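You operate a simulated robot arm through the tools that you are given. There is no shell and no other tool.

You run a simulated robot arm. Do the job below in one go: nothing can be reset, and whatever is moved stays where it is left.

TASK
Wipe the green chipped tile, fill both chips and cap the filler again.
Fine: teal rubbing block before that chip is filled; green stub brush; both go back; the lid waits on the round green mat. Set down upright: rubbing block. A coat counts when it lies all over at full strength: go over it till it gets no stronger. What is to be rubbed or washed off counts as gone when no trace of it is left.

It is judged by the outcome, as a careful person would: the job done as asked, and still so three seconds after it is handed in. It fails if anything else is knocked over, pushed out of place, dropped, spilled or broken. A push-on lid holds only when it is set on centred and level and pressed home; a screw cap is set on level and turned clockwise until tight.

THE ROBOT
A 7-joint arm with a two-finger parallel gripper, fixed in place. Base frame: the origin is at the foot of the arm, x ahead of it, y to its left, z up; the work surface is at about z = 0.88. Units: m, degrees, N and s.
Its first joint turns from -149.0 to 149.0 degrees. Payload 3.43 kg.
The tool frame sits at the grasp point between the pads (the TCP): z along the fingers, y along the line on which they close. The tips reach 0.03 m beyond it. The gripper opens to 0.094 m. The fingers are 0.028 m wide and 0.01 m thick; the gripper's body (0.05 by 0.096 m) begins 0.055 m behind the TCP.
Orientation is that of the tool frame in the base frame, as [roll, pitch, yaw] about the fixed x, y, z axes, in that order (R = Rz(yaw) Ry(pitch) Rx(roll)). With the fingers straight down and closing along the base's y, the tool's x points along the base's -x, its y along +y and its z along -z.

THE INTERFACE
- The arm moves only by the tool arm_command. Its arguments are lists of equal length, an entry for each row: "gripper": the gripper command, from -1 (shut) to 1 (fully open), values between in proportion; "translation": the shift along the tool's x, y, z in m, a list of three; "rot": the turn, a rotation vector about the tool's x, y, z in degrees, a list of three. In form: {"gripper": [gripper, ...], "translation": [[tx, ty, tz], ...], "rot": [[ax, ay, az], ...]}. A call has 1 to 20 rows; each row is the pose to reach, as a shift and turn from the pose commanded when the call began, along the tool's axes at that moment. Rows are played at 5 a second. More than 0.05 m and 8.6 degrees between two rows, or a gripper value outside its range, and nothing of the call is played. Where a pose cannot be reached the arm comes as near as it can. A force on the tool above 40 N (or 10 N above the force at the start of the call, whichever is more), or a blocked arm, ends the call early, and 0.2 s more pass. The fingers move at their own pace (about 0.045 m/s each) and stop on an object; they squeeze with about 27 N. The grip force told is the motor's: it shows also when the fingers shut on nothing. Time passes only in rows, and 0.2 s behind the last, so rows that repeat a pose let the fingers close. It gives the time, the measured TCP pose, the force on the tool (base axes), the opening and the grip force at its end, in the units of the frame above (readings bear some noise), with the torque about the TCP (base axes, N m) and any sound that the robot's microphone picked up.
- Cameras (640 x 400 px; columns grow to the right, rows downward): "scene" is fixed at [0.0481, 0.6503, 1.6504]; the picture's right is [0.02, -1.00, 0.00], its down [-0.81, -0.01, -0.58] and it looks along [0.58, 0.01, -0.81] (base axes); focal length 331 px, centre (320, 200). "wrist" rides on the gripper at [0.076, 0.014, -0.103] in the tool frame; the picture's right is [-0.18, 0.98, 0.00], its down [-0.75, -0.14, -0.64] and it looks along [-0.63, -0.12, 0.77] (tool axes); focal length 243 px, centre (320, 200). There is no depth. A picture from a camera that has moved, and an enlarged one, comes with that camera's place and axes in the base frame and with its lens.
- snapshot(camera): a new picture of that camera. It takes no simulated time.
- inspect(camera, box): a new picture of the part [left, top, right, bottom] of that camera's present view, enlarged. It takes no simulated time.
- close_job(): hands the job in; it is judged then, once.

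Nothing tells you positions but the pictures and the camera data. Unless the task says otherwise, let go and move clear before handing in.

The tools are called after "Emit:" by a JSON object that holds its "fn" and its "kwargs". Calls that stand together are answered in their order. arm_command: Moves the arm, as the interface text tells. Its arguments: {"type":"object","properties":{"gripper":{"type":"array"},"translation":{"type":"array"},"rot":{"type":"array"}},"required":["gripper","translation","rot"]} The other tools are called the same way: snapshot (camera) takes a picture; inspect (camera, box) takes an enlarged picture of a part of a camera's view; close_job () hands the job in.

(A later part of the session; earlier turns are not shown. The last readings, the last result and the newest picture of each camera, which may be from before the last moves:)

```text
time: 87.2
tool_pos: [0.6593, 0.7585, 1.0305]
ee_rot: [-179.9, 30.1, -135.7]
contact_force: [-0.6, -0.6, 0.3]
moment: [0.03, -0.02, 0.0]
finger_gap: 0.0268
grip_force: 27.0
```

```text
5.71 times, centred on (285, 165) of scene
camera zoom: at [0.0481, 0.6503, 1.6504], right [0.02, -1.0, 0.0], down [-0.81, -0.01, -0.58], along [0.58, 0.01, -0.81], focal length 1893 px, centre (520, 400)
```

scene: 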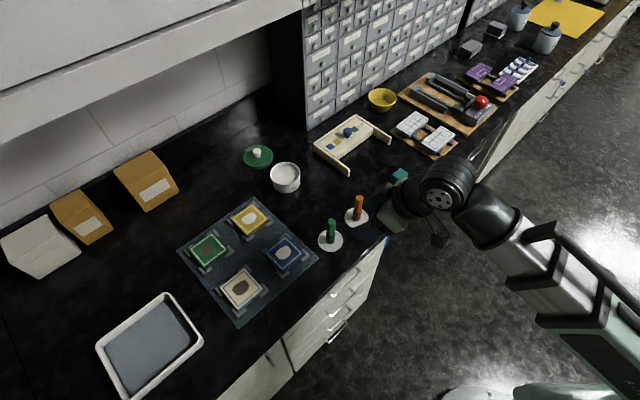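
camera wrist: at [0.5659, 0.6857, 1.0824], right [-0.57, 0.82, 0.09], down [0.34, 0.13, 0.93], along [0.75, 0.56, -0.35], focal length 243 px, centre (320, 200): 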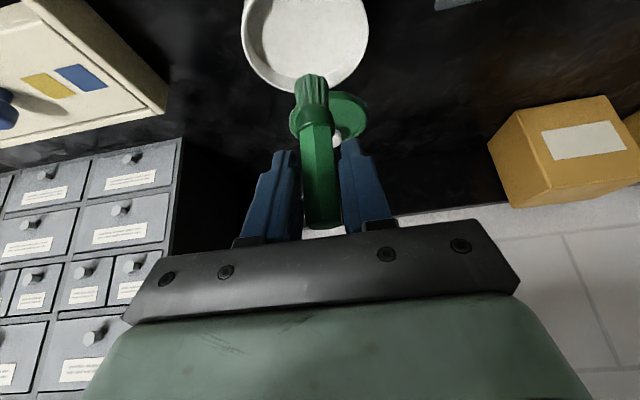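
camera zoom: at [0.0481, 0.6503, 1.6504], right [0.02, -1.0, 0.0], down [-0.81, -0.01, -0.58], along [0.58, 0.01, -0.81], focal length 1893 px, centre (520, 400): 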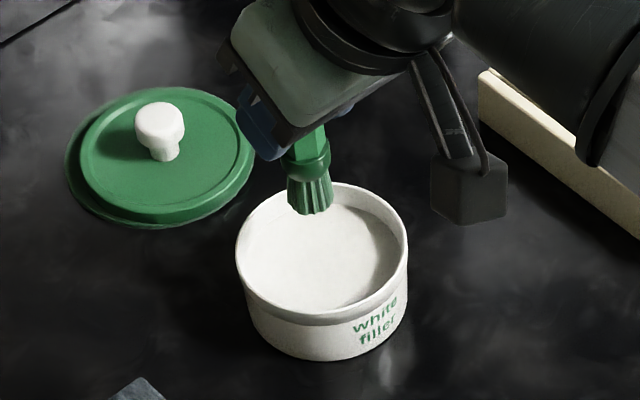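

The brush is over the pot, near its centre. I lower the bristles into the filler.

Emit:
{"fn": "arm_command", "kwargs": {"gripper": [-1, -1, -1, -1, -1], "translation": [[0.0075, 0, 0.013], [0.015, 0, 0.026], [0.0225, 0, 0.039], [0.0255, 0, 0.0442], [0.0275, 0, 0.0476]], "rot": [[0, 0, 0], [0, 0, 0], [0, 0, 0], [0, 0, 0], [0, 0, 0]]}}

Emit:
{"fn": "inspect", "kwargs": {"camera": "scene", "box": [245, 130, 325, 200]}}

Emit:
{"fn": "snapshot", "kwargs": {"camera": "wrist"}}

```text
time: 88.4
tool_pos: [0.6583, 0.757, 0.9788]
ee_rot: [-180.0, 30.3, -135.8]
contact_force: [1.9, 0.8, 25.2]
moment: [0.14, -0.21, -0.03]
finger_gap: 0.0273
grip_force: 27.4
```

```text
5.71 times, centred on (285, 165) of scene
camera zoom: at [0.0481, 0.6503, 1.6504], right [0.02, -1.0, 0.0], down [-0.81, -0.01, -0.58], along [0.58, 0.01, -0.81], focal length 1893 px, centre (520, 400)
```

zoom: 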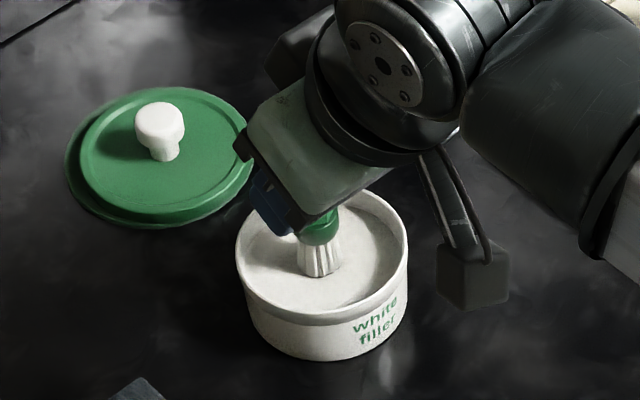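

```text
taken
camera wrist: at [0.5648, 0.6851, 1.0296], right [-0.57, 0.82, 0.09], down [0.33, 0.13, 0.93], along [0.75, 0.57, -0.34], focal length 243 px, centre (320, 200)
```

wrist: 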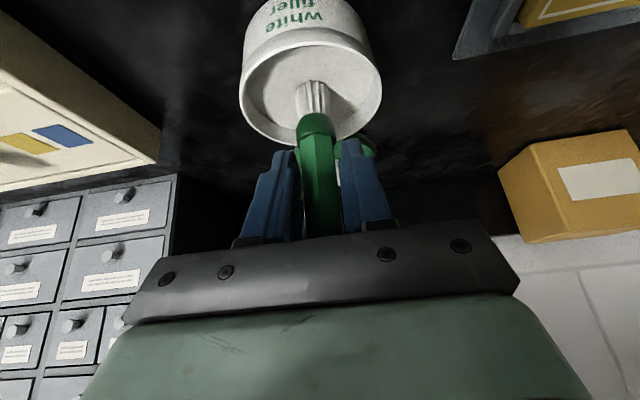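

The bristles are white with filler. I lift out gently and look at the loaded brush.

Emit:
{"fn": "arm_command", "kwargs": {"gripper": [-1, -1, -1, -1], "translation": [[-0.004, 0, -0.0069], [-0.0125, 0, -0.0217], [-0.0225, 0, -0.039], [-0.035, 0, -0.0606]], "rot": [[0, 0, 0], [0, 0, 0], [0, 0, 0], [0, 0, 0]]}}

Emit:
{"fn": "snapshot", "kwargs": {"camera": "wrist"}}

Emit:
{"fn": "inspect", "kwargs": {"camera": "wrist", "box": [250, 40, 410, 240]}}

Emit:
{"fn": "inspect", "kwargs": {"camera": "scene", "box": [245, 130, 325, 200]}}

```text
time: 89.4
tool_pos: [0.6582, 0.7572, 1.0463]
ee_rot: [-180.0, 29.9, -135.7]
contact_force: [0.1, 1.0, -0.7]
moment: [0.01, 0.0, 0.01]
finger_gap: 0.0267
grip_force: 26.9
```

```text
taken
camera wrist: at [0.5642, 0.6855, 1.0977], right [-0.57, 0.82, 0.09], down [0.34, 0.13, 0.93], along [0.75, 0.56, -0.35], focal length 243 px, centre (320, 200)
```

wrist: 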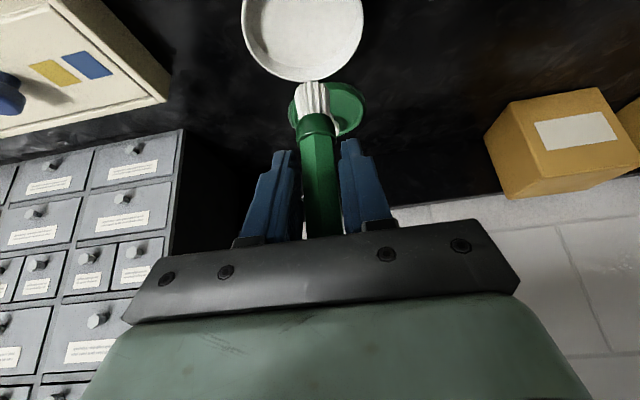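

```text
2.00 times, centred on (330, 140) of wrist
camera zoom: at [0.5642, 0.6855, 1.0977], right [-0.57, 0.82, 0.09], down [0.34, 0.13, 0.93], along [0.75, 0.56, -0.35], focal length 485 px, centre (300, 320)
```

zoom: 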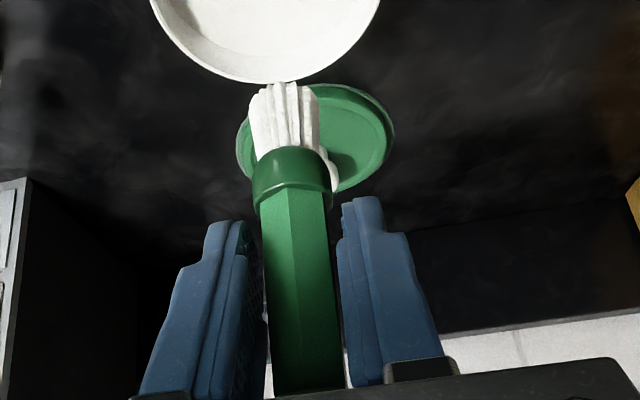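

```text
5.71 times, centred on (285, 165) of scene
camera zoom: at [0.0481, 0.6503, 1.6504], right [0.02, -1.0, 0.0], down [-0.81, -0.01, -0.58], along [0.58, 0.01, -0.81], focal length 1893 px, centre (520, 400)
```

zoom: 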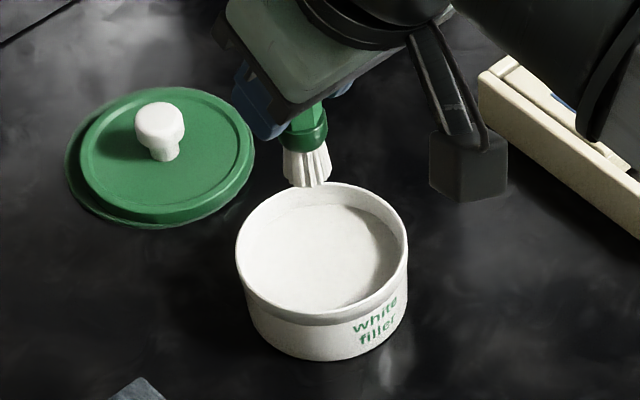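

The brush is loaded (it slid up about 5 mm in the grip, still upright). I carry it over to the green tile.

Emit:
{"fn": "arm_command", "kwargs": {"gripper": [-1, -1, -1, -1, -1, -1, -1], "translation": [[0.006, 0.0418, -0.0034], [0.0119, 0.0836, -0.0069], [0.0179, 0.1254, -0.0103], [0.0238, 0.1671, -0.0138], [0.0298, 0.2089, -0.0172], [0.0357, 0.2507, -0.0207], [0.0417, 0.2925, -0.0241]], "rot": [[0, 0, 0], [0, 0, 0], [0, 0, 0], [0, 0, 0], [0, 0, 0], [0, 0, 0], [0, 0, 0]]}}

Emit:
{"fn": "arm_command", "kwargs": {"gripper": [-1, -1, -1], "translation": [[0.01, 0, 0.0173], [0.02, 0, 0.0346], [0.0225, 0, 0.039]], "rot": [[0, 0, 0], [0, 0, 0], [0, 0, 0]]}}

Emit:
{"fn": "snapshot", "kwargs": {"camera": "wrist"}}

Emit:
{"fn": "inspect", "kwargs": {"camera": "wrist", "box": [230, 20, 410, 180]}}

Emit:
{"fn": "inspect", "kwargs": {"camera": "scene", "box": [170, 200, 270, 290]}}

```text
time: 91.0
tool_pos: [0.422, 0.9343, 1.0441]
ee_rot: [-179.9, 29.9, -135.8]
contact_force: [-0.8, 0.8, -0.5]
moment: [0.04, -0.02, 0.01]
finger_gap: 0.0272
grip_force: 26.4
```

```text
time: 91.8
tool_pos: [0.4205, 0.9343, 0.9999]
ee_rot: [180.0, 29.9, -135.8]
contact_force: [-0.1, -0.3, -0.8]
moment: [0.02, 0.0, -0.02]
finger_gap: 0.0269
grip_force: 27.1
```

```text
taken
camera wrist: at [0.3272, 0.8616, 1.0512], right [-0.57, 0.82, 0.09], down [0.34, 0.13, 0.93], along [0.75, 0.56, -0.35], focal length 243 px, centre (320, 200)
```

wrist: 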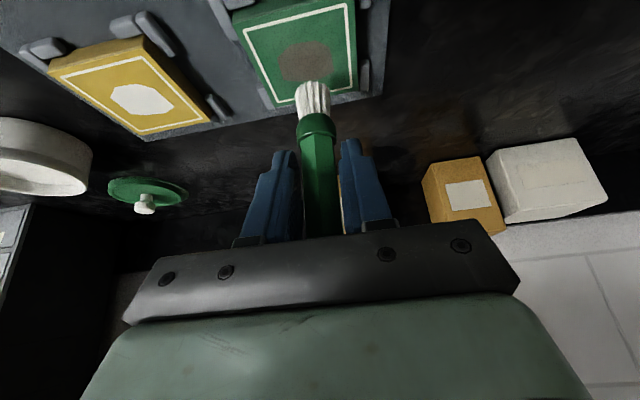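

```text
2.50 times, centred on (320, 100) of wrist
camera zoom: at [0.3272, 0.8616, 1.0512], right [-0.57, 0.82, 0.09], down [0.34, 0.13, 0.93], along [0.75, 0.56, -0.35], focal length 606 px, centre (320, 450)
```

zoom: 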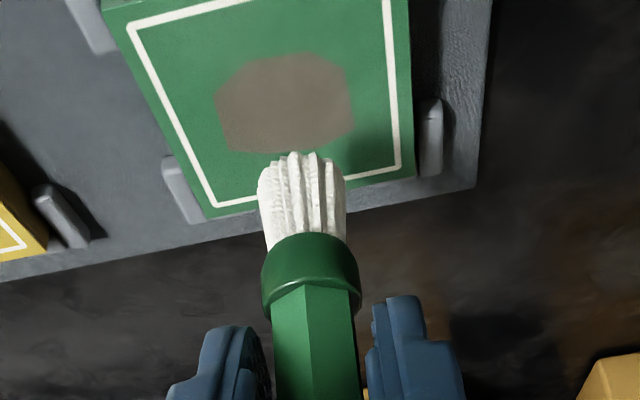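

```text
4.44 times, centred on (220, 245) of scene
camera zoom: at [0.0481, 0.6503, 1.6504], right [0.02, -1.0, 0.0], down [-0.81, -0.01, -0.58], along [0.58, 0.01, -0.81], focal length 1473 px, centre (764, 0)
```

zoom: 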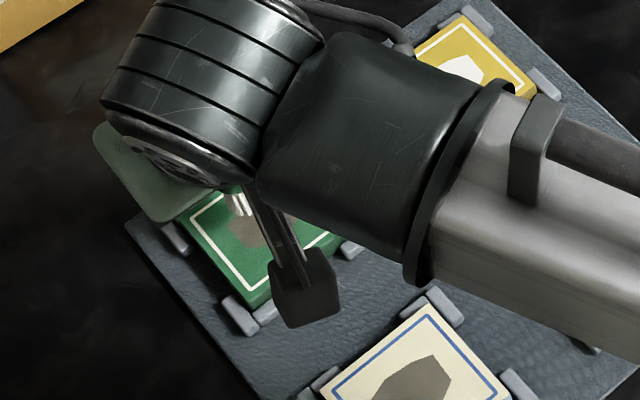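

The chip centre is about 3 mm from the brush axis. I correct for that and lower toward the chip.

Emit:
{"fn": "arm_command", "kwargs": {"gripper": [-1, -1, -1], "translation": [[0.006, -0.0007, 0.008], [0.012, -0.0014, 0.016], [0.0147, -0.0014, 0.0204]], "rot": [[0, 0, 0], [0, 0, 0], [0, 0, 0]]}}

Emit:
{"fn": "arm_command", "kwargs": {"gripper": [-1, -1, -1], "translation": [[0.0005, 0, 0.0009], [0.001, 0, 0.0017], [0.0015, 0, 0.0026]], "rot": [[0, 0, 0], [0, 0, 0], [0, 0, 0]]}}

```text
time: 92.6
tool_pos: [0.4204, 0.9308, 0.9768]
ee_rot: [180.0, 30.0, -135.8]
contact_force: [-0.6, -0.5, -1.4]
moment: [0.01, 0.0, -0.02]
finger_gap: 0.0267
grip_force: 26.7
```

```text
time: 93.4
tool_pos: [0.4186, 0.9306, 0.9728]
ee_rot: [-180.0, 29.9, -135.8]
contact_force: [-0.1, 0.0, -1.0]
moment: [-0.02, -0.02, -0.01]
finger_gap: 0.0268
grip_force: 26.8
```

Emit:
{"fn": "arm_command", "kwargs": {"gripper": [-1, -1, -1], "translation": [[0.0005, 0, 0.0009], [0.001, 0, 0.0017], [0.0015, 0, 0.0026]], "rot": [[0, 0, 0], [0, 0, 0], [0, 0, 0]]}}

Emit:
{"fn": "inspect", "kwargs": {"camera": "wrist", "box": [230, 20, 410, 180]}}

```text
time: 94.2
tool_pos: [0.4191, 0.932, 0.9709]
ee_rot: [179.9, 30.1, -135.8]
contact_force: [-0.9, -1.3, 3.4]
moment: [-0.06, 0.04, -0.01]
finger_gap: 0.0268
grip_force: 26.6
```

```text
2.50 times, centred on (320, 100) of wrist
camera zoom: at [0.3251, 0.859, 1.0222], right [-0.57, 0.82, 0.09], down [0.34, 0.13, 0.93], along [0.75, 0.56, -0.35], focal length 606 px, centre (320, 450)
```

zoom: 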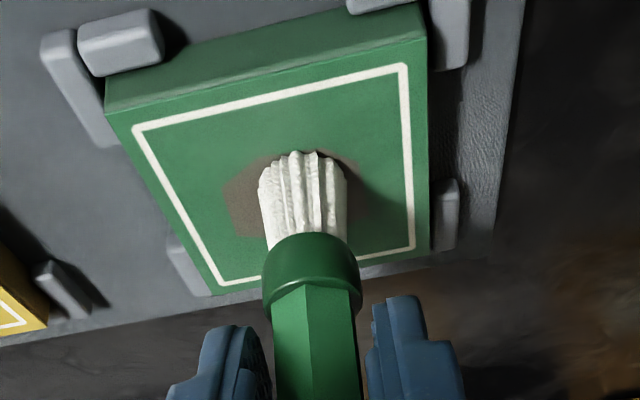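

Light contact on the chip (3 N). I now paint with short side-to-side strokes over it.

Emit:
{"fn": "arm_command", "kwargs": {"gripper": [-1, -1, -1, -1, -1, -1, -1, -1, -1, -1, -1, -1, -1, -1, -1, -1], "translation": [[0.0003, 0.005, 0.0004], [0.0003, 0.009, 0.0004], [0.0003, 0, 0.0004], [0.0003, -0.009, 0.0004], [0.0003, 0, 0.0004], [-0.0049, 0.007, 0.0034], [-0.0049, 0, 0.0034], [-0.0049, -0.009, 0.0034], [-0.0049, 0, 0.0034], [-0.0049, 0.007, 0.0034], [0.0003, 0.009, 0.0004], [0.0055, 0.008, -0.0026], [0.0055, 0, -0.0026], [0.0055, -0.009, -0.0026], [0.0055, 0, -0.0026], [0.0003, 0, 0.0004]], "rot": [[0, 0, 0], [0, 0, 0], [0, 0, 0], [0, 0, 0], [0, 0, 0], [0, 0, 0], [0, 0, 0], [0, 0, 0], [0, 0, 0], [0, 0, 0], [0, 0, 0], [0, 0, 0], [0, 0, 0], [0, 0, 0], [0, 0, 0], [0, 0, 0]]}}

Emit:
{"fn": "inspect", "kwargs": {"camera": "wrist", "box": [230, 20, 410, 180]}}

```text
time: 97.6
tool_pos: [0.4193, 0.9314, 0.9702]
ee_rot: [-180.0, 30.0, -135.8]
contact_force: [-0.5, -0.3, 1.5]
moment: [-0.05, 0.0, 0.0]
finger_gap: 0.0267
grip_force: 26.6
```

```text
2.50 times, centred on (320, 100) of wrist
camera zoom: at [0.325, 0.8595, 1.0212], right [-0.57, 0.82, 0.09], down [0.34, 0.13, 0.93], along [0.75, 0.56, -0.35], focal length 606 px, centre (320, 450)
```

zoom: 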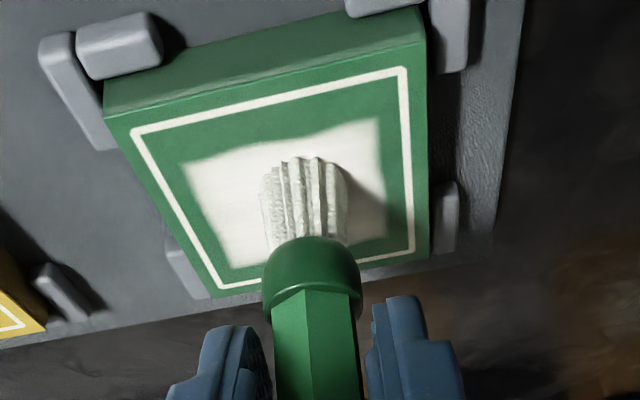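

The filler went on white, but it looks to be spreading past the chip. I lift and look at it from the fixed camera before doing more.

Emit:
{"fn": "arm_command", "kwargs": {"gripper": [-1, -1, -1, -1], "translation": [[-0.0075, 0, -0.013], [-0.02, 0, -0.0346], [-0.035, 0, -0.0606], [-0.0425, -0.03, -0.0736]], "rot": [[0, 0, 0], [0, 0, 0], [0, 0, 0], [0, 0, 0]]}}

Emit:
{"fn": "arm_command", "kwargs": {"gripper": [-1, -1, -1, -1], "translation": [[0.005, -0.04, 0], [0.01, -0.08, 0], [0.015, -0.12, 0], [0.02, -0.16, 0]], "rot": [[0, 0, 0], [0, 0, 0], [0, 0, 0], [0, 0, 0]]}}

Emit:
{"fn": "inspect", "kwargs": {"camera": "scene", "box": [185, 225, 235, 275]}}

Emit:
{"fn": "inspect", "kwargs": {"camera": "scene", "box": [198, 238, 222, 260]}}

Emit:
{"fn": "snapshot", "kwargs": {"camera": "wrist"}}

```text
time: 98.6
tool_pos: [0.4392, 0.9096, 1.056]
ee_rot: [179.9, 30.2, -135.8]
contact_force: [0.3, 0.1, -0.4]
moment: [-0.02, 0.01, -0.03]
finger_gap: 0.0267
grip_force: 27.3
```

```text
time: 99.6
tool_pos: [0.5403, 0.7836, 1.0423]
ee_rot: [-180.0, 30.0, -135.9]
contact_force: [0.0, 0.2, 0.2]
moment: [0.0, 0.0, -0.02]
finger_gap: 0.0267
grip_force: 26.8
```

```text
8.00 times, centred on (210, 250) of scene
camera zoom: at [0.0481, 0.6503, 1.6504], right [0.02, -1.0, 0.0], down [-0.81, -0.01, -0.58], along [0.58, 0.01, -0.81], focal length 2651 px, centre (1200, -200)
```

zoom: 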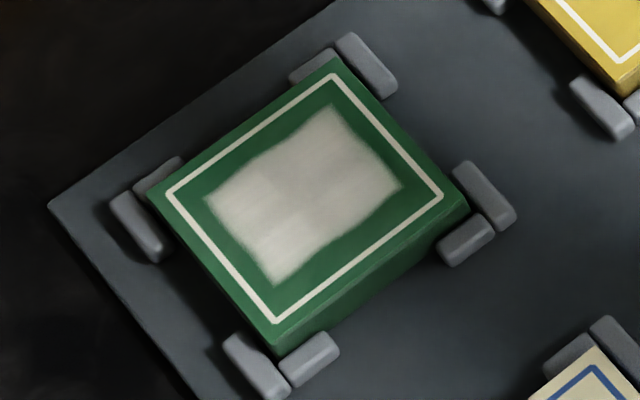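

```text
16.00 times, centred on (210, 249) of scene
camera zoom: at [0.0481, 0.6503, 1.6504], right [0.02, -1.0, 0.0], down [-0.81, -0.01, -0.58], along [0.58, 0.01, -0.81], focal length 5301 px, centre (2080, -584)
```

zoom: 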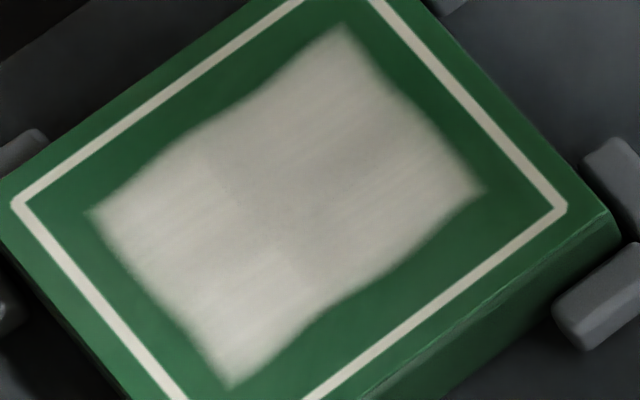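

```text
taken
camera wrist: at [0.4456, 0.7104, 1.0944], right [-0.57, 0.82, 0.09], down [0.34, 0.13, 0.93], along [0.75, 0.56, -0.35], focal length 243 px, centre (320, 200)
```

wrist: 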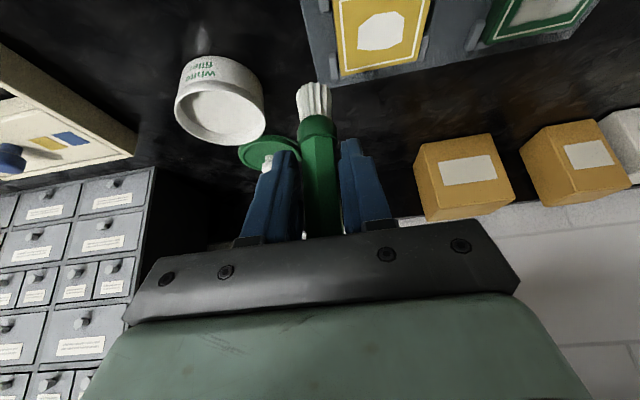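

The filler covers the chip, with some on the surrounding glaze, so I'll keep later strokes tighter. I move to the pot to reload and check the coat in full light.

Emit:
{"fn": "arm_command", "kwargs": {"gripper": [-1, -1, -1], "translation": [[-0.0195, -0.0334, 0.0113], [-0.039, -0.0669, 0.0225], [-0.0585, -0.1003, 0.0338]], "rot": [[0, 0, 0], [0, 0, 0], [0, 0, 0]]}}

Emit:
{"fn": "inspect", "kwargs": {"camera": "scene", "box": [185, 225, 235, 275]}}

Emit:
{"fn": "inspect", "kwargs": {"camera": "scene", "box": [198, 238, 222, 260]}}

Emit:
{"fn": "inspect", "kwargs": {"camera": "scene", "box": [245, 130, 325, 200]}}

Emit:
{"fn": "snapshot", "kwargs": {"camera": "wrist"}}

```text
time: 100.4
tool_pos: [0.6589, 0.7579, 1.0431]
ee_rot: [180.0, 30.0, -135.8]
contact_force: [-0.1, 0.2, -1.1]
moment: [-0.01, -0.01, 0.01]
finger_gap: 0.0272
grip_force: 27.5
```

```text
8.00 times, centred on (210, 250) of scene
camera zoom: at [0.0481, 0.6503, 1.6504], right [0.02, -1.0, 0.0], down [-0.81, -0.01, -0.58], along [0.58, 0.01, -0.81], focal length 2651 px, centre (1200, -200)
```

zoom: 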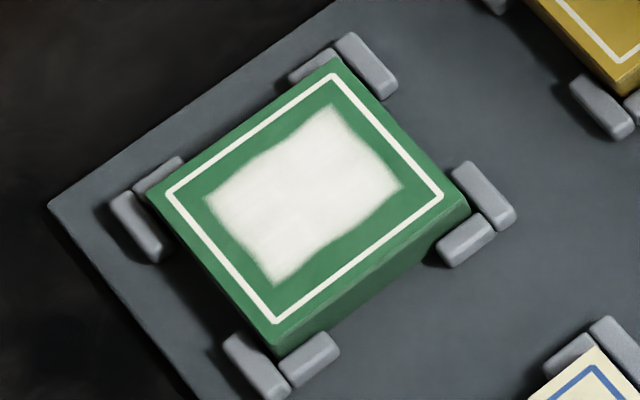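

```text
16.00 times, centred on (210, 249) of scene
camera zoom: at [0.0481, 0.6503, 1.6504], right [0.02, -1.0, 0.0], down [-0.81, -0.01, -0.58], along [0.58, 0.01, -0.81], focal length 5301 px, centre (2080, -584)
```

zoom: 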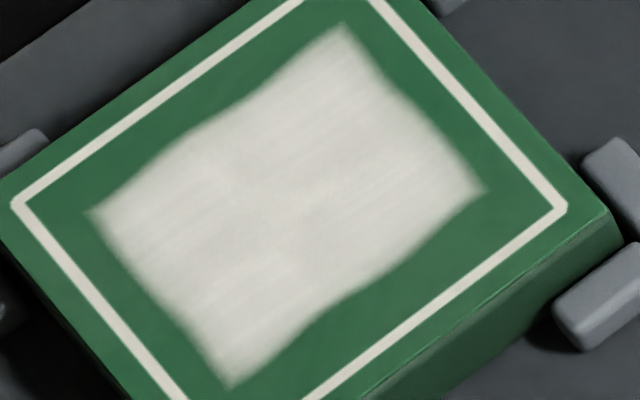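

```text
5.71 times, centred on (285, 165) of scene
camera zoom: at [0.0481, 0.6503, 1.6504], right [0.02, -1.0, 0.0], down [-0.81, -0.01, -0.58], along [0.58, 0.01, -0.81], focal length 1893 px, centre (520, 400)
```

zoom: 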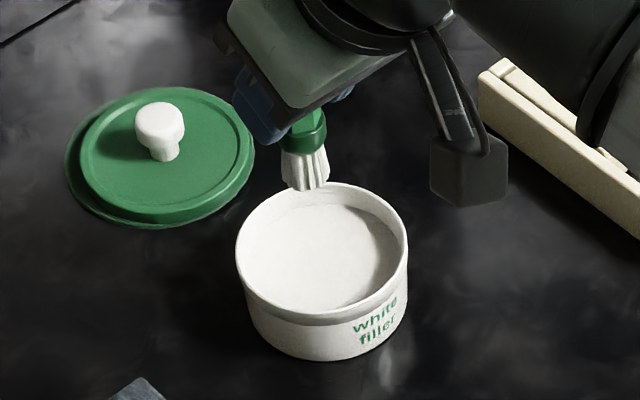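

```text
taken
camera wrist: at [0.5644, 0.6854, 1.0947], right [-0.57, 0.82, 0.09], down [0.34, 0.13, 0.93], along [0.75, 0.56, -0.35], focal length 243 px, centre (320, 200)
```

wrist: 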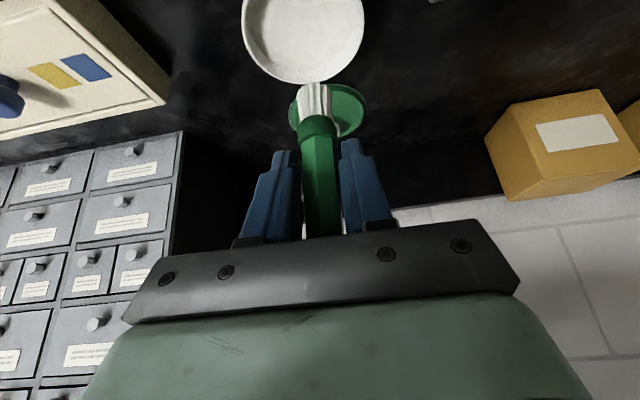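

The coat lies over the whole chip, slightly soft at two edges. I reload the brush lightly and then go over it again.

Emit:
{"fn": "arm_command", "kwargs": {"gripper": [-1, -1, -1, -1, -1], "translation": [[0.0095, 0, 0.0165], [0.019, 0, 0.0329], [0.0285, 0, 0.0494], [0.0325, 0, 0.0563], [0.0345, 0, 0.0598]], "rot": [[0, 0, 0], [0, 0, 0], [0, 0, 0], [0, 0, 0], [0, 0, 0]]}}

```text
time: 101.6
tool_pos: [0.6587, 0.7582, 0.9768]
ee_rot: [179.9, 30.3, -135.7]
contact_force: [-2.9, 0.1, 22.4]
moment: [-0.02, -0.08, -0.03]
finger_gap: 0.0268
grip_force: 27.1
```

Dipped. I lift out, pause over the pot, and check the brush.

Emit:
{"fn": "arm_command", "kwargs": {"gripper": [-1, -1, -1, -1], "translation": [[-0.004, 0, -0.0069], [-0.0125, 0, -0.0217], [-0.0225, 0, -0.039], [-0.035, 0, -0.0606]], "rot": [[0, 0, 0], [0, 0, 0], [0, 0, 0], [0, 0, 0]]}}

Emit:
{"fn": "inspect", "kwargs": {"camera": "wrist", "box": [250, 40, 410, 240]}}

```text
time: 102.6
tool_pos: [0.6584, 0.7593, 1.0444]
ee_rot: [-179.9, 30.0, -135.9]
contact_force: [-0.1, 0.2, -0.7]
moment: [0.05, -0.03, -0.02]
finger_gap: 0.0273
grip_force: 26.7
```

```text
2.00 times, centred on (330, 140) of wrist
camera zoom: at [0.5645, 0.687, 1.0958], right [-0.57, 0.82, 0.09], down [0.34, 0.13, 0.93], along [0.75, 0.56, -0.35], focal length 485 px, centre (300, 320)
```

zoom: 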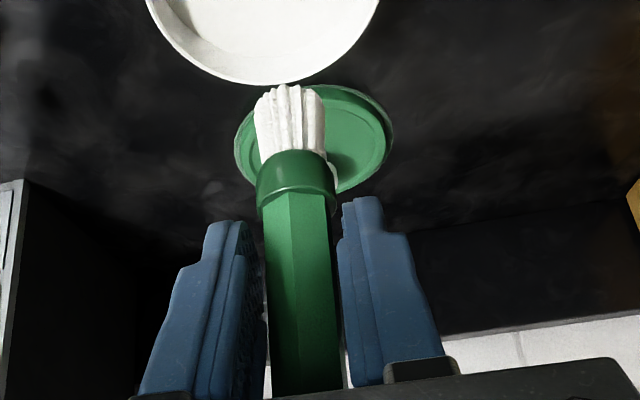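

The brush is well loaded. Back to the green tile for the second coat.

Emit:
{"fn": "arm_command", "kwargs": {"gripper": [-1, -1, -1, -1, -1, -1, -1], "translation": [[0.0063, 0.0417, -0.0036], [0.0126, 0.0833, -0.0073], [0.0189, 0.125, -0.0109], [0.0251, 0.1666, -0.0145], [0.0314, 0.2083, -0.0181], [0.0377, 0.2499, -0.0218], [0.044, 0.2916, -0.0254]], "rot": [[0, 0, 0], [0, 0, 0], [0, 0, 0], [0, 0, 0], [0, 0, 0], [0, 0, 0], [0, 0, 0]]}}

Emit:
{"fn": "arm_command", "kwargs": {"gripper": [-1, -1, -1, -1], "translation": [[0.01, 0, 0.0173], [0.02, 0, 0.0346], [0.028, 0, 0.0485], [0.033, 0, 0.0572]], "rot": [[0, 0, 0], [0, 0, 0], [0, 0, 0], [0, 0, 0]]}}

Emit:
{"fn": "inspect", "kwargs": {"camera": "wrist", "box": [230, 20, 410, 180]}}

```text
time: 104.2
tool_pos: [0.418, 0.9327, 1.0443]
ee_rot: [-180.0, 30.0, -135.7]
contact_force: [0.2, 0.8, -1.1]
moment: [-0.05, 0.03, 0.02]
finger_gap: 0.0267
grip_force: 27.4
```

```text
time: 105.2
tool_pos: [0.4181, 0.9336, 0.9796]
ee_rot: [-179.9, 30.0, -135.8]
contact_force: [-0.3, 0.0, -0.1]
moment: [0.01, 0.0, 0.02]
finger_gap: 0.0268
grip_force: 27.5
```

```text
2.50 times, centred on (320, 100) of wrist
camera zoom: at [0.3245, 0.8602, 1.0309], right [-0.57, 0.82, 0.09], down [0.34, 0.13, 0.93], along [0.75, 0.56, -0.35], focal length 606 px, centre (320, 450)
```

zoom: 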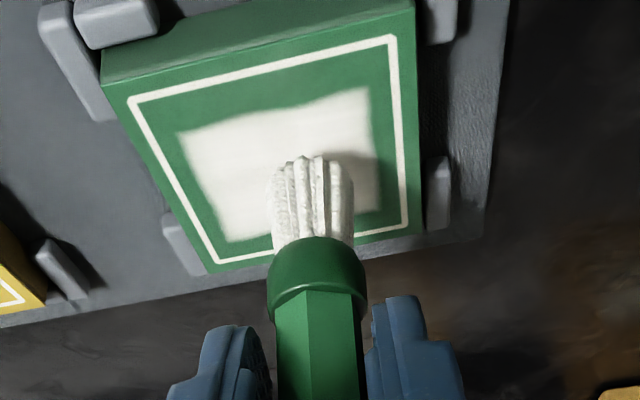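

Emit:
{"fn": "arm_command", "kwargs": {"gripper": [-1, -1, -1], "translation": [[0.002, -0.0026, 0.0035], [0.0035, -0.0026, 0.0061], [0.0042, -0.0026, 0.0073]], "rot": [[0, 0, 0], [0, 0, 0], [0, 0, 0]]}}

```text
time: 106.0
tool_pos: [0.4197, 0.9293, 0.9711]
ee_rot: [-180.0, 30.1, -135.8]
contact_force: [-0.3, 0.1, -0.6]
moment: [-0.01, -0.01, 0.0]
finger_gap: 0.0268
grip_force: 27.0
```

Emit:
{"fn": "arm_command", "kwargs": {"gripper": [-1, -1, -1], "translation": [[0.0005, 0, 0.0009], [0.001, 0, 0.0017], [0.001, 0, 0.0017]], "rot": [[0, 0, 0], [0, 0, 0], [0, 0, 0]]}}

```text
time: 106.8
tool_pos: [0.421, 0.9292, 0.9704]
ee_rot: [179.9, 30.1, -135.8]
contact_force: [0.3, 1.7, 7.4]
moment: [0.06, -0.12, 0.01]
finger_gap: 0.0264
grip_force: 27.6
```

Light contact again. I go over the chip with tighter strokes, concentrating on the two soft edges.

Emit:
{"fn": "arm_command", "kwargs": {"gripper": [-1, -1, -1, -1, -1, -1, -1, -1, -1, -1, -1, -1, -1, -1, -1, -1, -1, -1], "translation": [[0, 0.006, 0], [0, -0.005, 0], [0, 0.006, 0], [-0.0061, 0.006, 0.0035], [-0.0061, 0, 0.0035], [-0.0061, -0.006, 0.0035], [-0.0061, 0, 0.0035], [-0.0061, 0.007, 0.0035], [-0.0061, -0.006, 0.0035], [0, 0, 0], [0.0061, -0.005, -0.0035], [0.0061, 0.001, -0.0035], [0.0061, 0.007, -0.0035], [0.0061, 0.001, -0.0035], [0.0061, -0.005, -0.0035], [0, 0.008, 0], [0, -0.006, 0], [0, 0, 0]], "rot": [[0, 0, 0], [0, 0, 0], [0, 0, 0], [0, 0, 0], [0, 0, 0], [0, 0, 0], [0, 0, 0], [0, 0, 0], [0, 0, 0], [0, 0, 0], [0, 0, 0], [0, 0, 0], [0, 0, 0], [0, 0, 0], [0, 0, 0], [0, 0, 0], [0, 0, 0], [0, 0, 0]]}}

Emit:
{"fn": "arm_command", "kwargs": {"gripper": [-1, -1, -1, -1], "translation": [[-0.0075, 0, -0.013], [-0.02, 0, -0.0346], [-0.035, 0, -0.0606], [-0.0375, -0.04, -0.065]], "rot": [[0, 0, 0], [0, 0, 0], [0, 0, 0], [0, 0, 0]]}}

Emit:
{"fn": "snapshot", "kwargs": {"camera": "wrist"}}

```text
time: 110.6
tool_pos: [0.4181, 0.9294, 0.9688]
ee_rot: [-180.0, 30.1, -135.7]
contact_force: [0.1, -0.6, 2.1]
moment: [-0.03, -0.08, 0.0]
finger_gap: 0.0264
grip_force: 27.0
```

```text
time: 111.6
tool_pos: [0.446, 0.9008, 1.0423]
ee_rot: [179.9, 30.1, -135.8]
contact_force: [0.6, -0.3, 0.0]
moment: [-0.03, 0.01, -0.03]
finger_gap: 0.0266
grip_force: 27.0
```

```text
taken
camera wrist: at [0.3533, 0.8287, 1.0948], right [-0.57, 0.82, 0.09], down [0.34, 0.13, 0.93], along [0.75, 0.56, -0.35], focal length 243 px, centre (320, 200)
```

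wrist: 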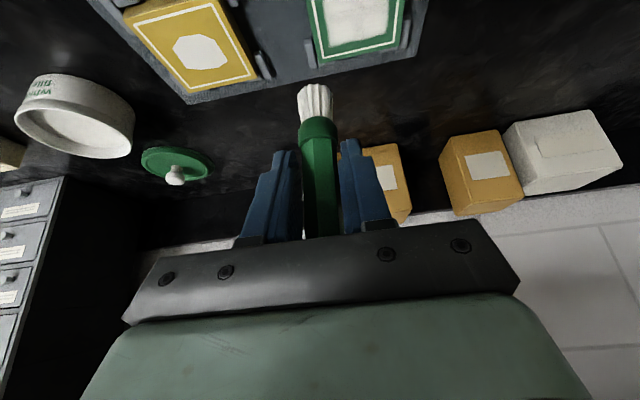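

Moving to the pot so I can view the green tile in full light and reload.

Emit:
{"fn": "arm_command", "kwargs": {"gripper": [-1, -1, -1, -1, -1, -1], "translation": [[-0.0077, -0.0417, 0.0045], [-0.0154, -0.0834, 0.0089], [-0.0232, -0.125, 0.0134], [-0.0309, -0.1667, 0.0179], [-0.0386, -0.2084, 0.0223], [-0.0463, -0.2501, 0.0268]], "rot": [[0, 0, 0], [0, 0, 0], [0, 0, 0], [0, 0, 0], [0, 0, 0], [0, 0, 0]]}}

Emit:
{"fn": "inspect", "kwargs": {"camera": "scene", "box": [185, 225, 235, 275]}}

Emit:
{"fn": "inspect", "kwargs": {"camera": "scene", "box": [198, 238, 222, 260]}}

Emit:
{"fn": "inspect", "kwargs": {"camera": "scene", "box": [215, 262, 265, 312]}}

```text
time: 113.0
tool_pos: [0.6613, 0.7582, 1.0438]
ee_rot: [-180.0, 29.9, -135.7]
contact_force: [-0.3, -0.8, -0.6]
moment: [0.0, 0.02, -0.01]
finger_gap: 0.0265
grip_force: 27.0
```

```text
8.00 times, centred on (210, 250) of scene
camera zoom: at [0.0481, 0.6503, 1.6504], right [0.02, -1.0, 0.0], down [-0.81, -0.01, -0.58], along [0.58, 0.01, -0.81], focal length 2651 px, centre (1200, -200)
```

zoom: 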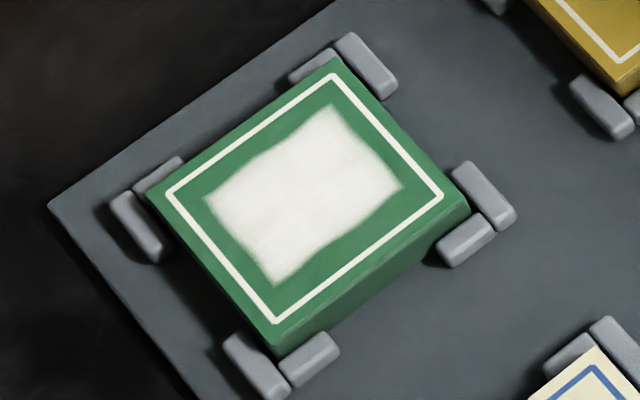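

```text
16.00 times, centred on (210, 249) of scene
camera zoom: at [0.0481, 0.6503, 1.6504], right [0.02, -1.0, 0.0], down [-0.81, -0.01, -0.58], along [0.58, 0.01, -0.81], focal length 5301 px, centre (2080, -584)
```

zoom: 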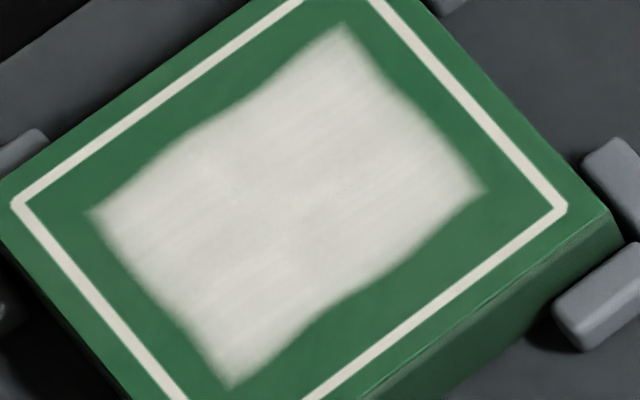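

```text
8.00 times, centred on (240, 287) of scene
camera zoom: at [0.0481, 0.6503, 1.6504], right [0.02, -1.0, 0.0], down [-0.81, -0.01, -0.58], along [0.58, 0.01, -0.81], focal length 2651 px, centre (960, -496)
```

zoom: 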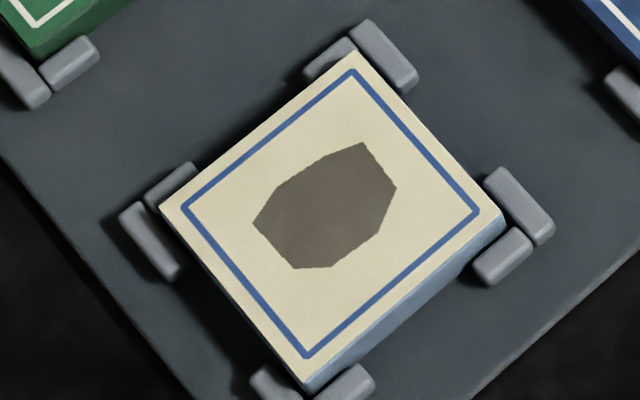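

The green chip's coat looks even. I compare it in close-up with the already-filled tiles for strength.

Emit:
{"fn": "inspect", "kwargs": {"camera": "scene", "box": [203, 244, 215, 254]}}

Emit:
{"fn": "inspect", "kwargs": {"camera": "scene", "box": [271, 242, 295, 264]}}

Emit:
{"fn": "inspect", "kwargs": {"camera": "scene", "box": [180, 190, 320, 310]}}

Emit:
{"fn": "inspect", "kwargs": {"camera": "scene", "box": [238, 208, 262, 230]}}

```text
16.00 times, centred on (209, 249) of scene
camera zoom: at [0.0481, 0.6503, 1.6504], right [0.02, -1.0, 0.0], down [-0.81, -0.01, -0.58], along [0.58, 0.01, -0.81], focal length 5301 px, centre (2096, -584)
```

zoom: 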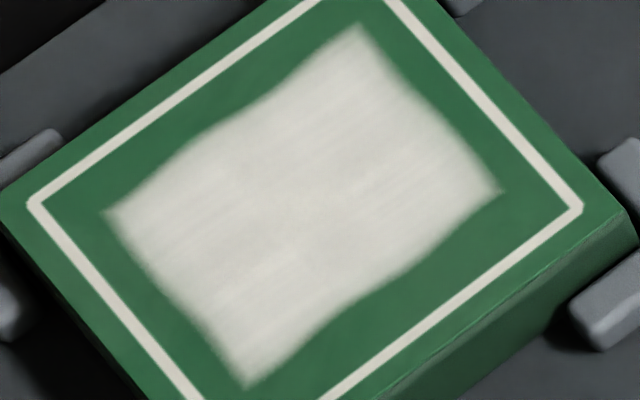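

```text
16.00 times, centred on (283, 253) of scene
camera zoom: at [0.0481, 0.6503, 1.6504], right [0.02, -1.0, 0.0], down [-0.81, -0.01, -0.58], along [0.58, 0.01, -0.81], focal length 5301 px, centre (912, -648)
```

zoom: 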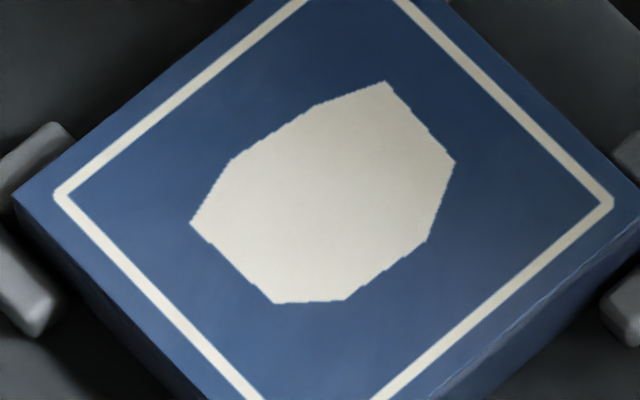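

```text
3.33 times, centred on (250, 250) of scene
camera zoom: at [0.0481, 0.6503, 1.6504], right [0.02, -1.0, 0.0], down [-0.81, -0.01, -0.58], along [0.58, 0.01, -0.81], focal length 1104 px, centre (553, 33)
```

zoom: 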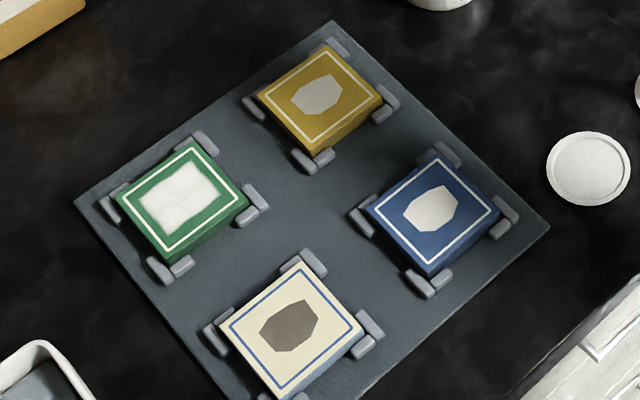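

```text
16.00 times, centred on (250, 219) of scene
camera zoom: at [0.0481, 0.6503, 1.6504], right [0.02, -1.0, 0.0], down [-0.81, -0.01, -0.58], along [0.58, 0.01, -0.81], focal length 5301 px, centre (1440, -104)
```

zoom: 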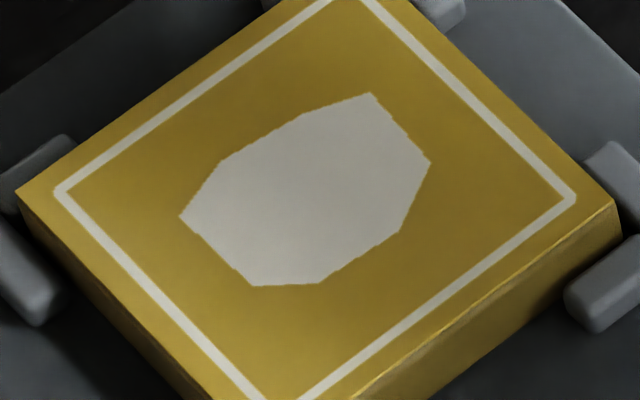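

The coat matches the other filled tiles. I dip once more, more gently this time, for the cream tile.

Emit:
{"fn": "arm_command", "kwargs": {"gripper": [-1, -1, -1, -1, -1], "translation": [[0.0095, 0, 0.0165], [0.019, 0, 0.0329], [0.0285, 0, 0.0494], [0.0315, 0, 0.0546], [0.0325, 0, 0.0563]], "rot": [[0, 0, 0], [0, 0, 0], [0, 0, 0], [0, 0, 0], [0, 0, 0]]}}

```text
time: 114.2
tool_pos: [0.6604, 0.7597, 0.9784]
ee_rot: [-179.9, 30.0, -135.9]
contact_force: [0.0, 0.6, 0.5]
moment: [0.03, -0.01, -0.02]
finger_gap: 0.0265
grip_force: 26.8
```

Emit:
{"fn": "arm_command", "kwargs": {"gripper": [-1, -1, -1], "translation": [[0.0005, 0, 0.0009], [0.001, 0, 0.0017], [0.001, 0, 0.0017]], "rot": [[0, 0, 0], [0, 0, 0], [0, 0, 0]]}}

```text
time: 115.0
tool_pos: [0.6602, 0.7599, 0.9779]
ee_rot: [179.9, 29.9, -135.8]
contact_force: [0.4, 0.1, -0.4]
moment: [-0.03, 0.01, -0.02]
finger_gap: 0.0264
grip_force: 27.6
```

Emit:
{"fn": "arm_command", "kwargs": {"gripper": [-1, -1, -1], "translation": [[0.0005, 0, 0.0009], [0.001, 0, 0.0017], [0.0015, 0, 0.0026]], "rot": [[0, 0, 0], [0, 0, 0], [0, 0, 0]]}}

```text
time: 115.8
tool_pos: [0.6596, 0.7598, 0.9769]
ee_rot: [179.9, 30.4, -135.8]
contact_force: [-3.6, 0.0, 25.6]
moment: [-0.02, 0.02, -0.02]
finger_gap: 0.0264
grip_force: 26.3
```

Loaded. I lift out and carry the brush over to the cream tile.

Emit:
{"fn": "arm_command", "kwargs": {"gripper": [-1, -1, -1, -1], "translation": [[-0.004, 0, -0.0069], [-0.0125, 0, -0.0217], [-0.0225, 0, -0.039], [-0.035, 0, -0.0606]], "rot": [[0, 0, 0], [0, 0, 0], [0, 0, 0], [0, 0, 0]]}}

Emit:
{"fn": "arm_command", "kwargs": {"gripper": [-1, -1, -1, -1, -1, -1, -1, -1], "translation": [[0.0207, 0.0361, -0.012], [0.0414, 0.0723, -0.0239], [0.0621, 0.1084, -0.0359], [0.0828, 0.1445, -0.0478], [0.1034, 0.1806, -0.0598], [0.1241, 0.2168, -0.0717], [0.1448, 0.2529, -0.0837], [0.1655, 0.289, -0.0956]], "rot": [[0, 0, 0], [0, 0, 0], [0, 0, 0], [0, 0, 0], [0, 0, 0], [0, 0, 0], [0, 0, 0], [0, 0, 0]]}}

Emit:
{"fn": "snapshot", "kwargs": {"camera": "wrist"}}

Emit:
{"fn": "snapshot", "kwargs": {"camera": "scene"}}

```text
time: 116.8
tool_pos: [0.6596, 0.7591, 1.0448]
ee_rot: [-180.0, 30.0, -135.7]
contact_force: [0.5, 0.8, -0.3]
moment: [-0.03, -0.01, -0.02]
finger_gap: 0.0263
grip_force: 26.8
```

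```text
time: 118.6
tool_pos: [0.322, 0.8335, 1.0442]
ee_rot: [-179.9, 29.9, -135.9]
contact_force: [-0.1, 0.2, -0.4]
moment: [0.0, 0.01, 0.0]
finger_gap: 0.0264
grip_force: 26.9
```

```text
taken
camera wrist: at [0.2273, 0.7611, 1.0951], right [-0.57, 0.82, 0.09], down [0.34, 0.13, 0.93], along [0.75, 0.56, -0.35], focal length 243 px, centre (320, 200)
```

wrist: 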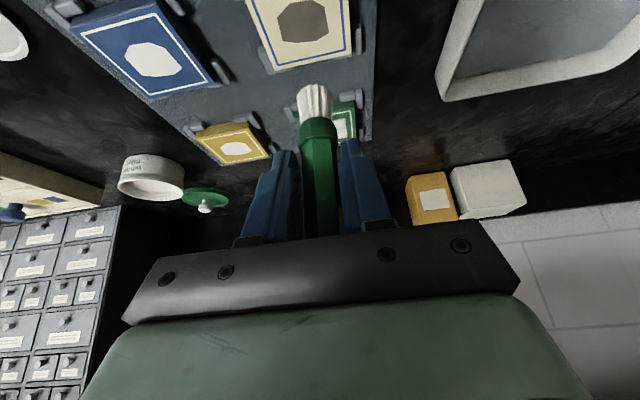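

```text
taken
```

scene: 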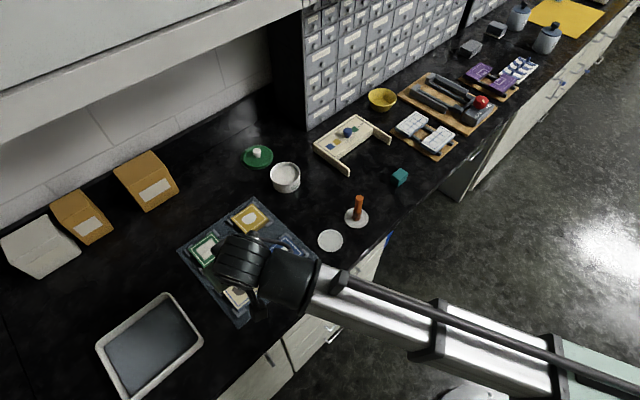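

Now lowering to just above the cream tile to check alignment.

Emit:
{"fn": "arm_command", "kwargs": {"gripper": [-1, -1, -1], "translation": [[0.01, 0, 0.0173], [0.02, 0, 0.0346], [0.0285, 0, 0.0494]], "rot": [[0, 0, 0], [0, 0, 0], [0, 0, 0]]}}

Emit:
{"fn": "inspect", "kwargs": {"camera": "wrist", "box": [230, 20, 410, 180]}}

```text
time: 119.4
tool_pos: [0.3217, 0.8325, 0.9866]
ee_rot: [179.9, 30.0, -135.8]
contact_force: [0.0, -0.1, 0.2]
moment: [0.0, -0.01, 0.01]
finger_gap: 0.0265
grip_force: 27.1
```

```text
2.50 times, centred on (320, 100) of wrist
camera zoom: at [0.2274, 0.7609, 1.038], right [-0.57, 0.82, 0.09], down [0.34, 0.13, 0.93], along [0.75, 0.56, -0.35], focal length 606 px, centre (320, 450)
```

zoom: 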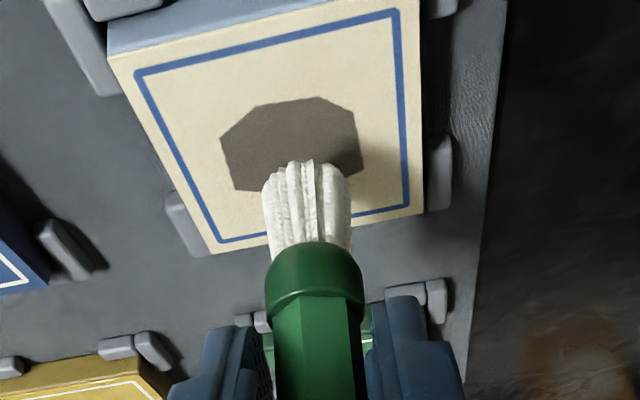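

The brush is centred on the cream chip within a millimetre. Lowering to contact.

Emit:
{"fn": "arm_command", "kwargs": {"gripper": [-1, -1, -1], "translation": [[0.004, 0, 0.0069], [0.007, 0, 0.0121], [0.0078, 0, 0.0135]], "rot": [[0, 0, 0], [0, 0, 0], [0, 0, 0]]}}

Emit:
{"fn": "arm_command", "kwargs": {"gripper": [-1, -1, -1], "translation": [[0.0003, 0, 0.0005], [0.0006, 0, 0.001], [0.0006, 0, 0.001]], "rot": [[0, 0, 0], [0, 0, 0], [0, 0, 0]]}}

```text
time: 120.2
tool_pos: [0.3211, 0.8326, 0.9706]
ee_rot: [-180.0, 29.9, -135.8]
contact_force: [-0.2, 0.1, -0.3]
moment: [0.0, -0.01, -0.01]
finger_gap: 0.0264
grip_force: 27.7
```

```text
time: 121.0
tool_pos: [0.3224, 0.8329, 0.9712]
ee_rot: [179.9, 30.0, -135.9]
contact_force: [0.1, 0.1, -0.1]
moment: [-0.05, 0.02, -0.04]
finger_gap: 0.0263
grip_force: 26.8
```

Emit:
{"fn": "arm_command", "kwargs": {"gripper": [-1, -1, -1], "translation": [[0.0005, 0, 0.0009], [0.001, 0, 0.0017], [0.001, 0, 0.0017]], "rot": [[0, 0, 0], [0, 0, 0], [0, 0, 0]]}}

Emit:
{"fn": "inspect", "kwargs": {"camera": "wrist", "box": [230, 20, 410, 180]}}

```text
time: 121.8
tool_pos: [0.3212, 0.8323, 0.9672]
ee_rot: [-180.0, 30.1, -135.8]
contact_force: [-1.8, -0.3, 5.7]
moment: [-0.05, -0.01, 0.01]
finger_gap: 0.0266
grip_force: 27.4
```

```text
2.50 times, centred on (320, 100) of wrist
camera zoom: at [0.2276, 0.761, 1.0199], right [-0.57, 0.82, 0.09], down [0.34, 0.13, 0.93], along [0.75, 0.56, -0.35], focal length 606 px, centre (320, 450)
```

zoom: 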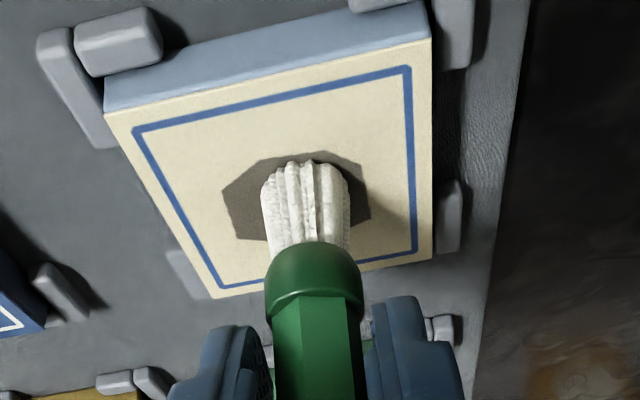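

Contact at about 6 N. Painting the cream chip with a compact pattern that follows its outline.

Emit:
{"fn": "arm_command", "kwargs": {"gripper": [-1, -1, -1, -1, -1, -1, -1, -1, -1, -1, -1, -1, -1, -1, -1, -1, -1, -1, -1, -1], "translation": [[0, -0.0015, 0], [0, 0.0065, 0], [0, -0.0015, 0], [0, -0.0095, 0], [-0.0026, -0.0095, 0.0015], [-0.0043, -0.0045, 0.0025], [-0.0043, 0.0025, 0.0025], [-0.0026, 0.0065, 0.0015], [0.0017, 0.0065, -0.001], [0.0043, 0.0025, -0.0025], [0.0043, -0.0045, -0.0025], [0.0017, -0.0095, -0.001], [-0.0026, -0.0095, 0.0015], [-0.0043, -0.0045, 0.0025], [-0.0043, 0.0025, 0.0025], [-0.0026, 0.0065, 0.0015], [0.0017, 0.0065, -0.001], [0.0043, 0.0025, -0.0025], [0.0043, -0.0045, -0.0025], [0, -0.0015, 0]], "rot": [[0, 0, 0], [0, 0, 0], [0, 0, 0], [0, 0, 0], [0, 0, 0], [0, 0, 0], [0, 0, 0], [0, 0, 0], [0, 0, 0], [0, 0, 0], [0, 0, 0], [0, 0, 0], [0, 0, 0], [0, 0, 0], [0, 0, 0], [0, 0, 0], [0, 0, 0], [0, 0, 0], [0, 0, 0], [0, 0, 0]]}}

Emit:
{"fn": "inspect", "kwargs": {"camera": "wrist", "box": [230, 20, 410, 180]}}

```text
time: 126.0
tool_pos: [0.3238, 0.8318, 0.9687]
ee_rot: [-180.0, 30.0, -135.7]
contact_force: [-0.8, 0.6, 0.3]
moment: [0.03, -0.01, 0.02]
finger_gap: 0.0263
grip_force: 27.0
```

```text
2.50 times, centred on (320, 100) of wrist
camera zoom: at [0.2287, 0.7601, 1.0199], right [-0.57, 0.82, 0.09], down [0.34, 0.13, 0.93], along [0.75, 0.56, -0.35], focal length 606 px, centre (320, 450)
```

zoom: 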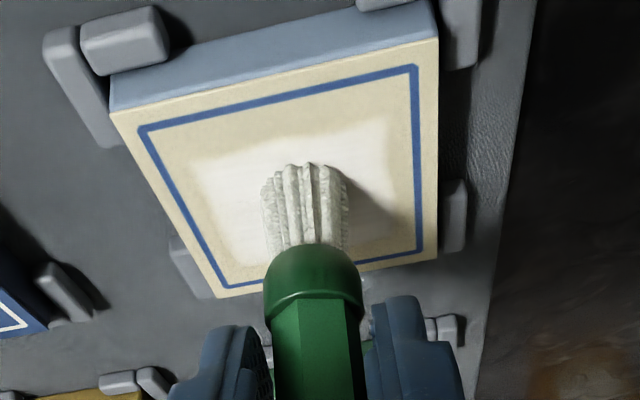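

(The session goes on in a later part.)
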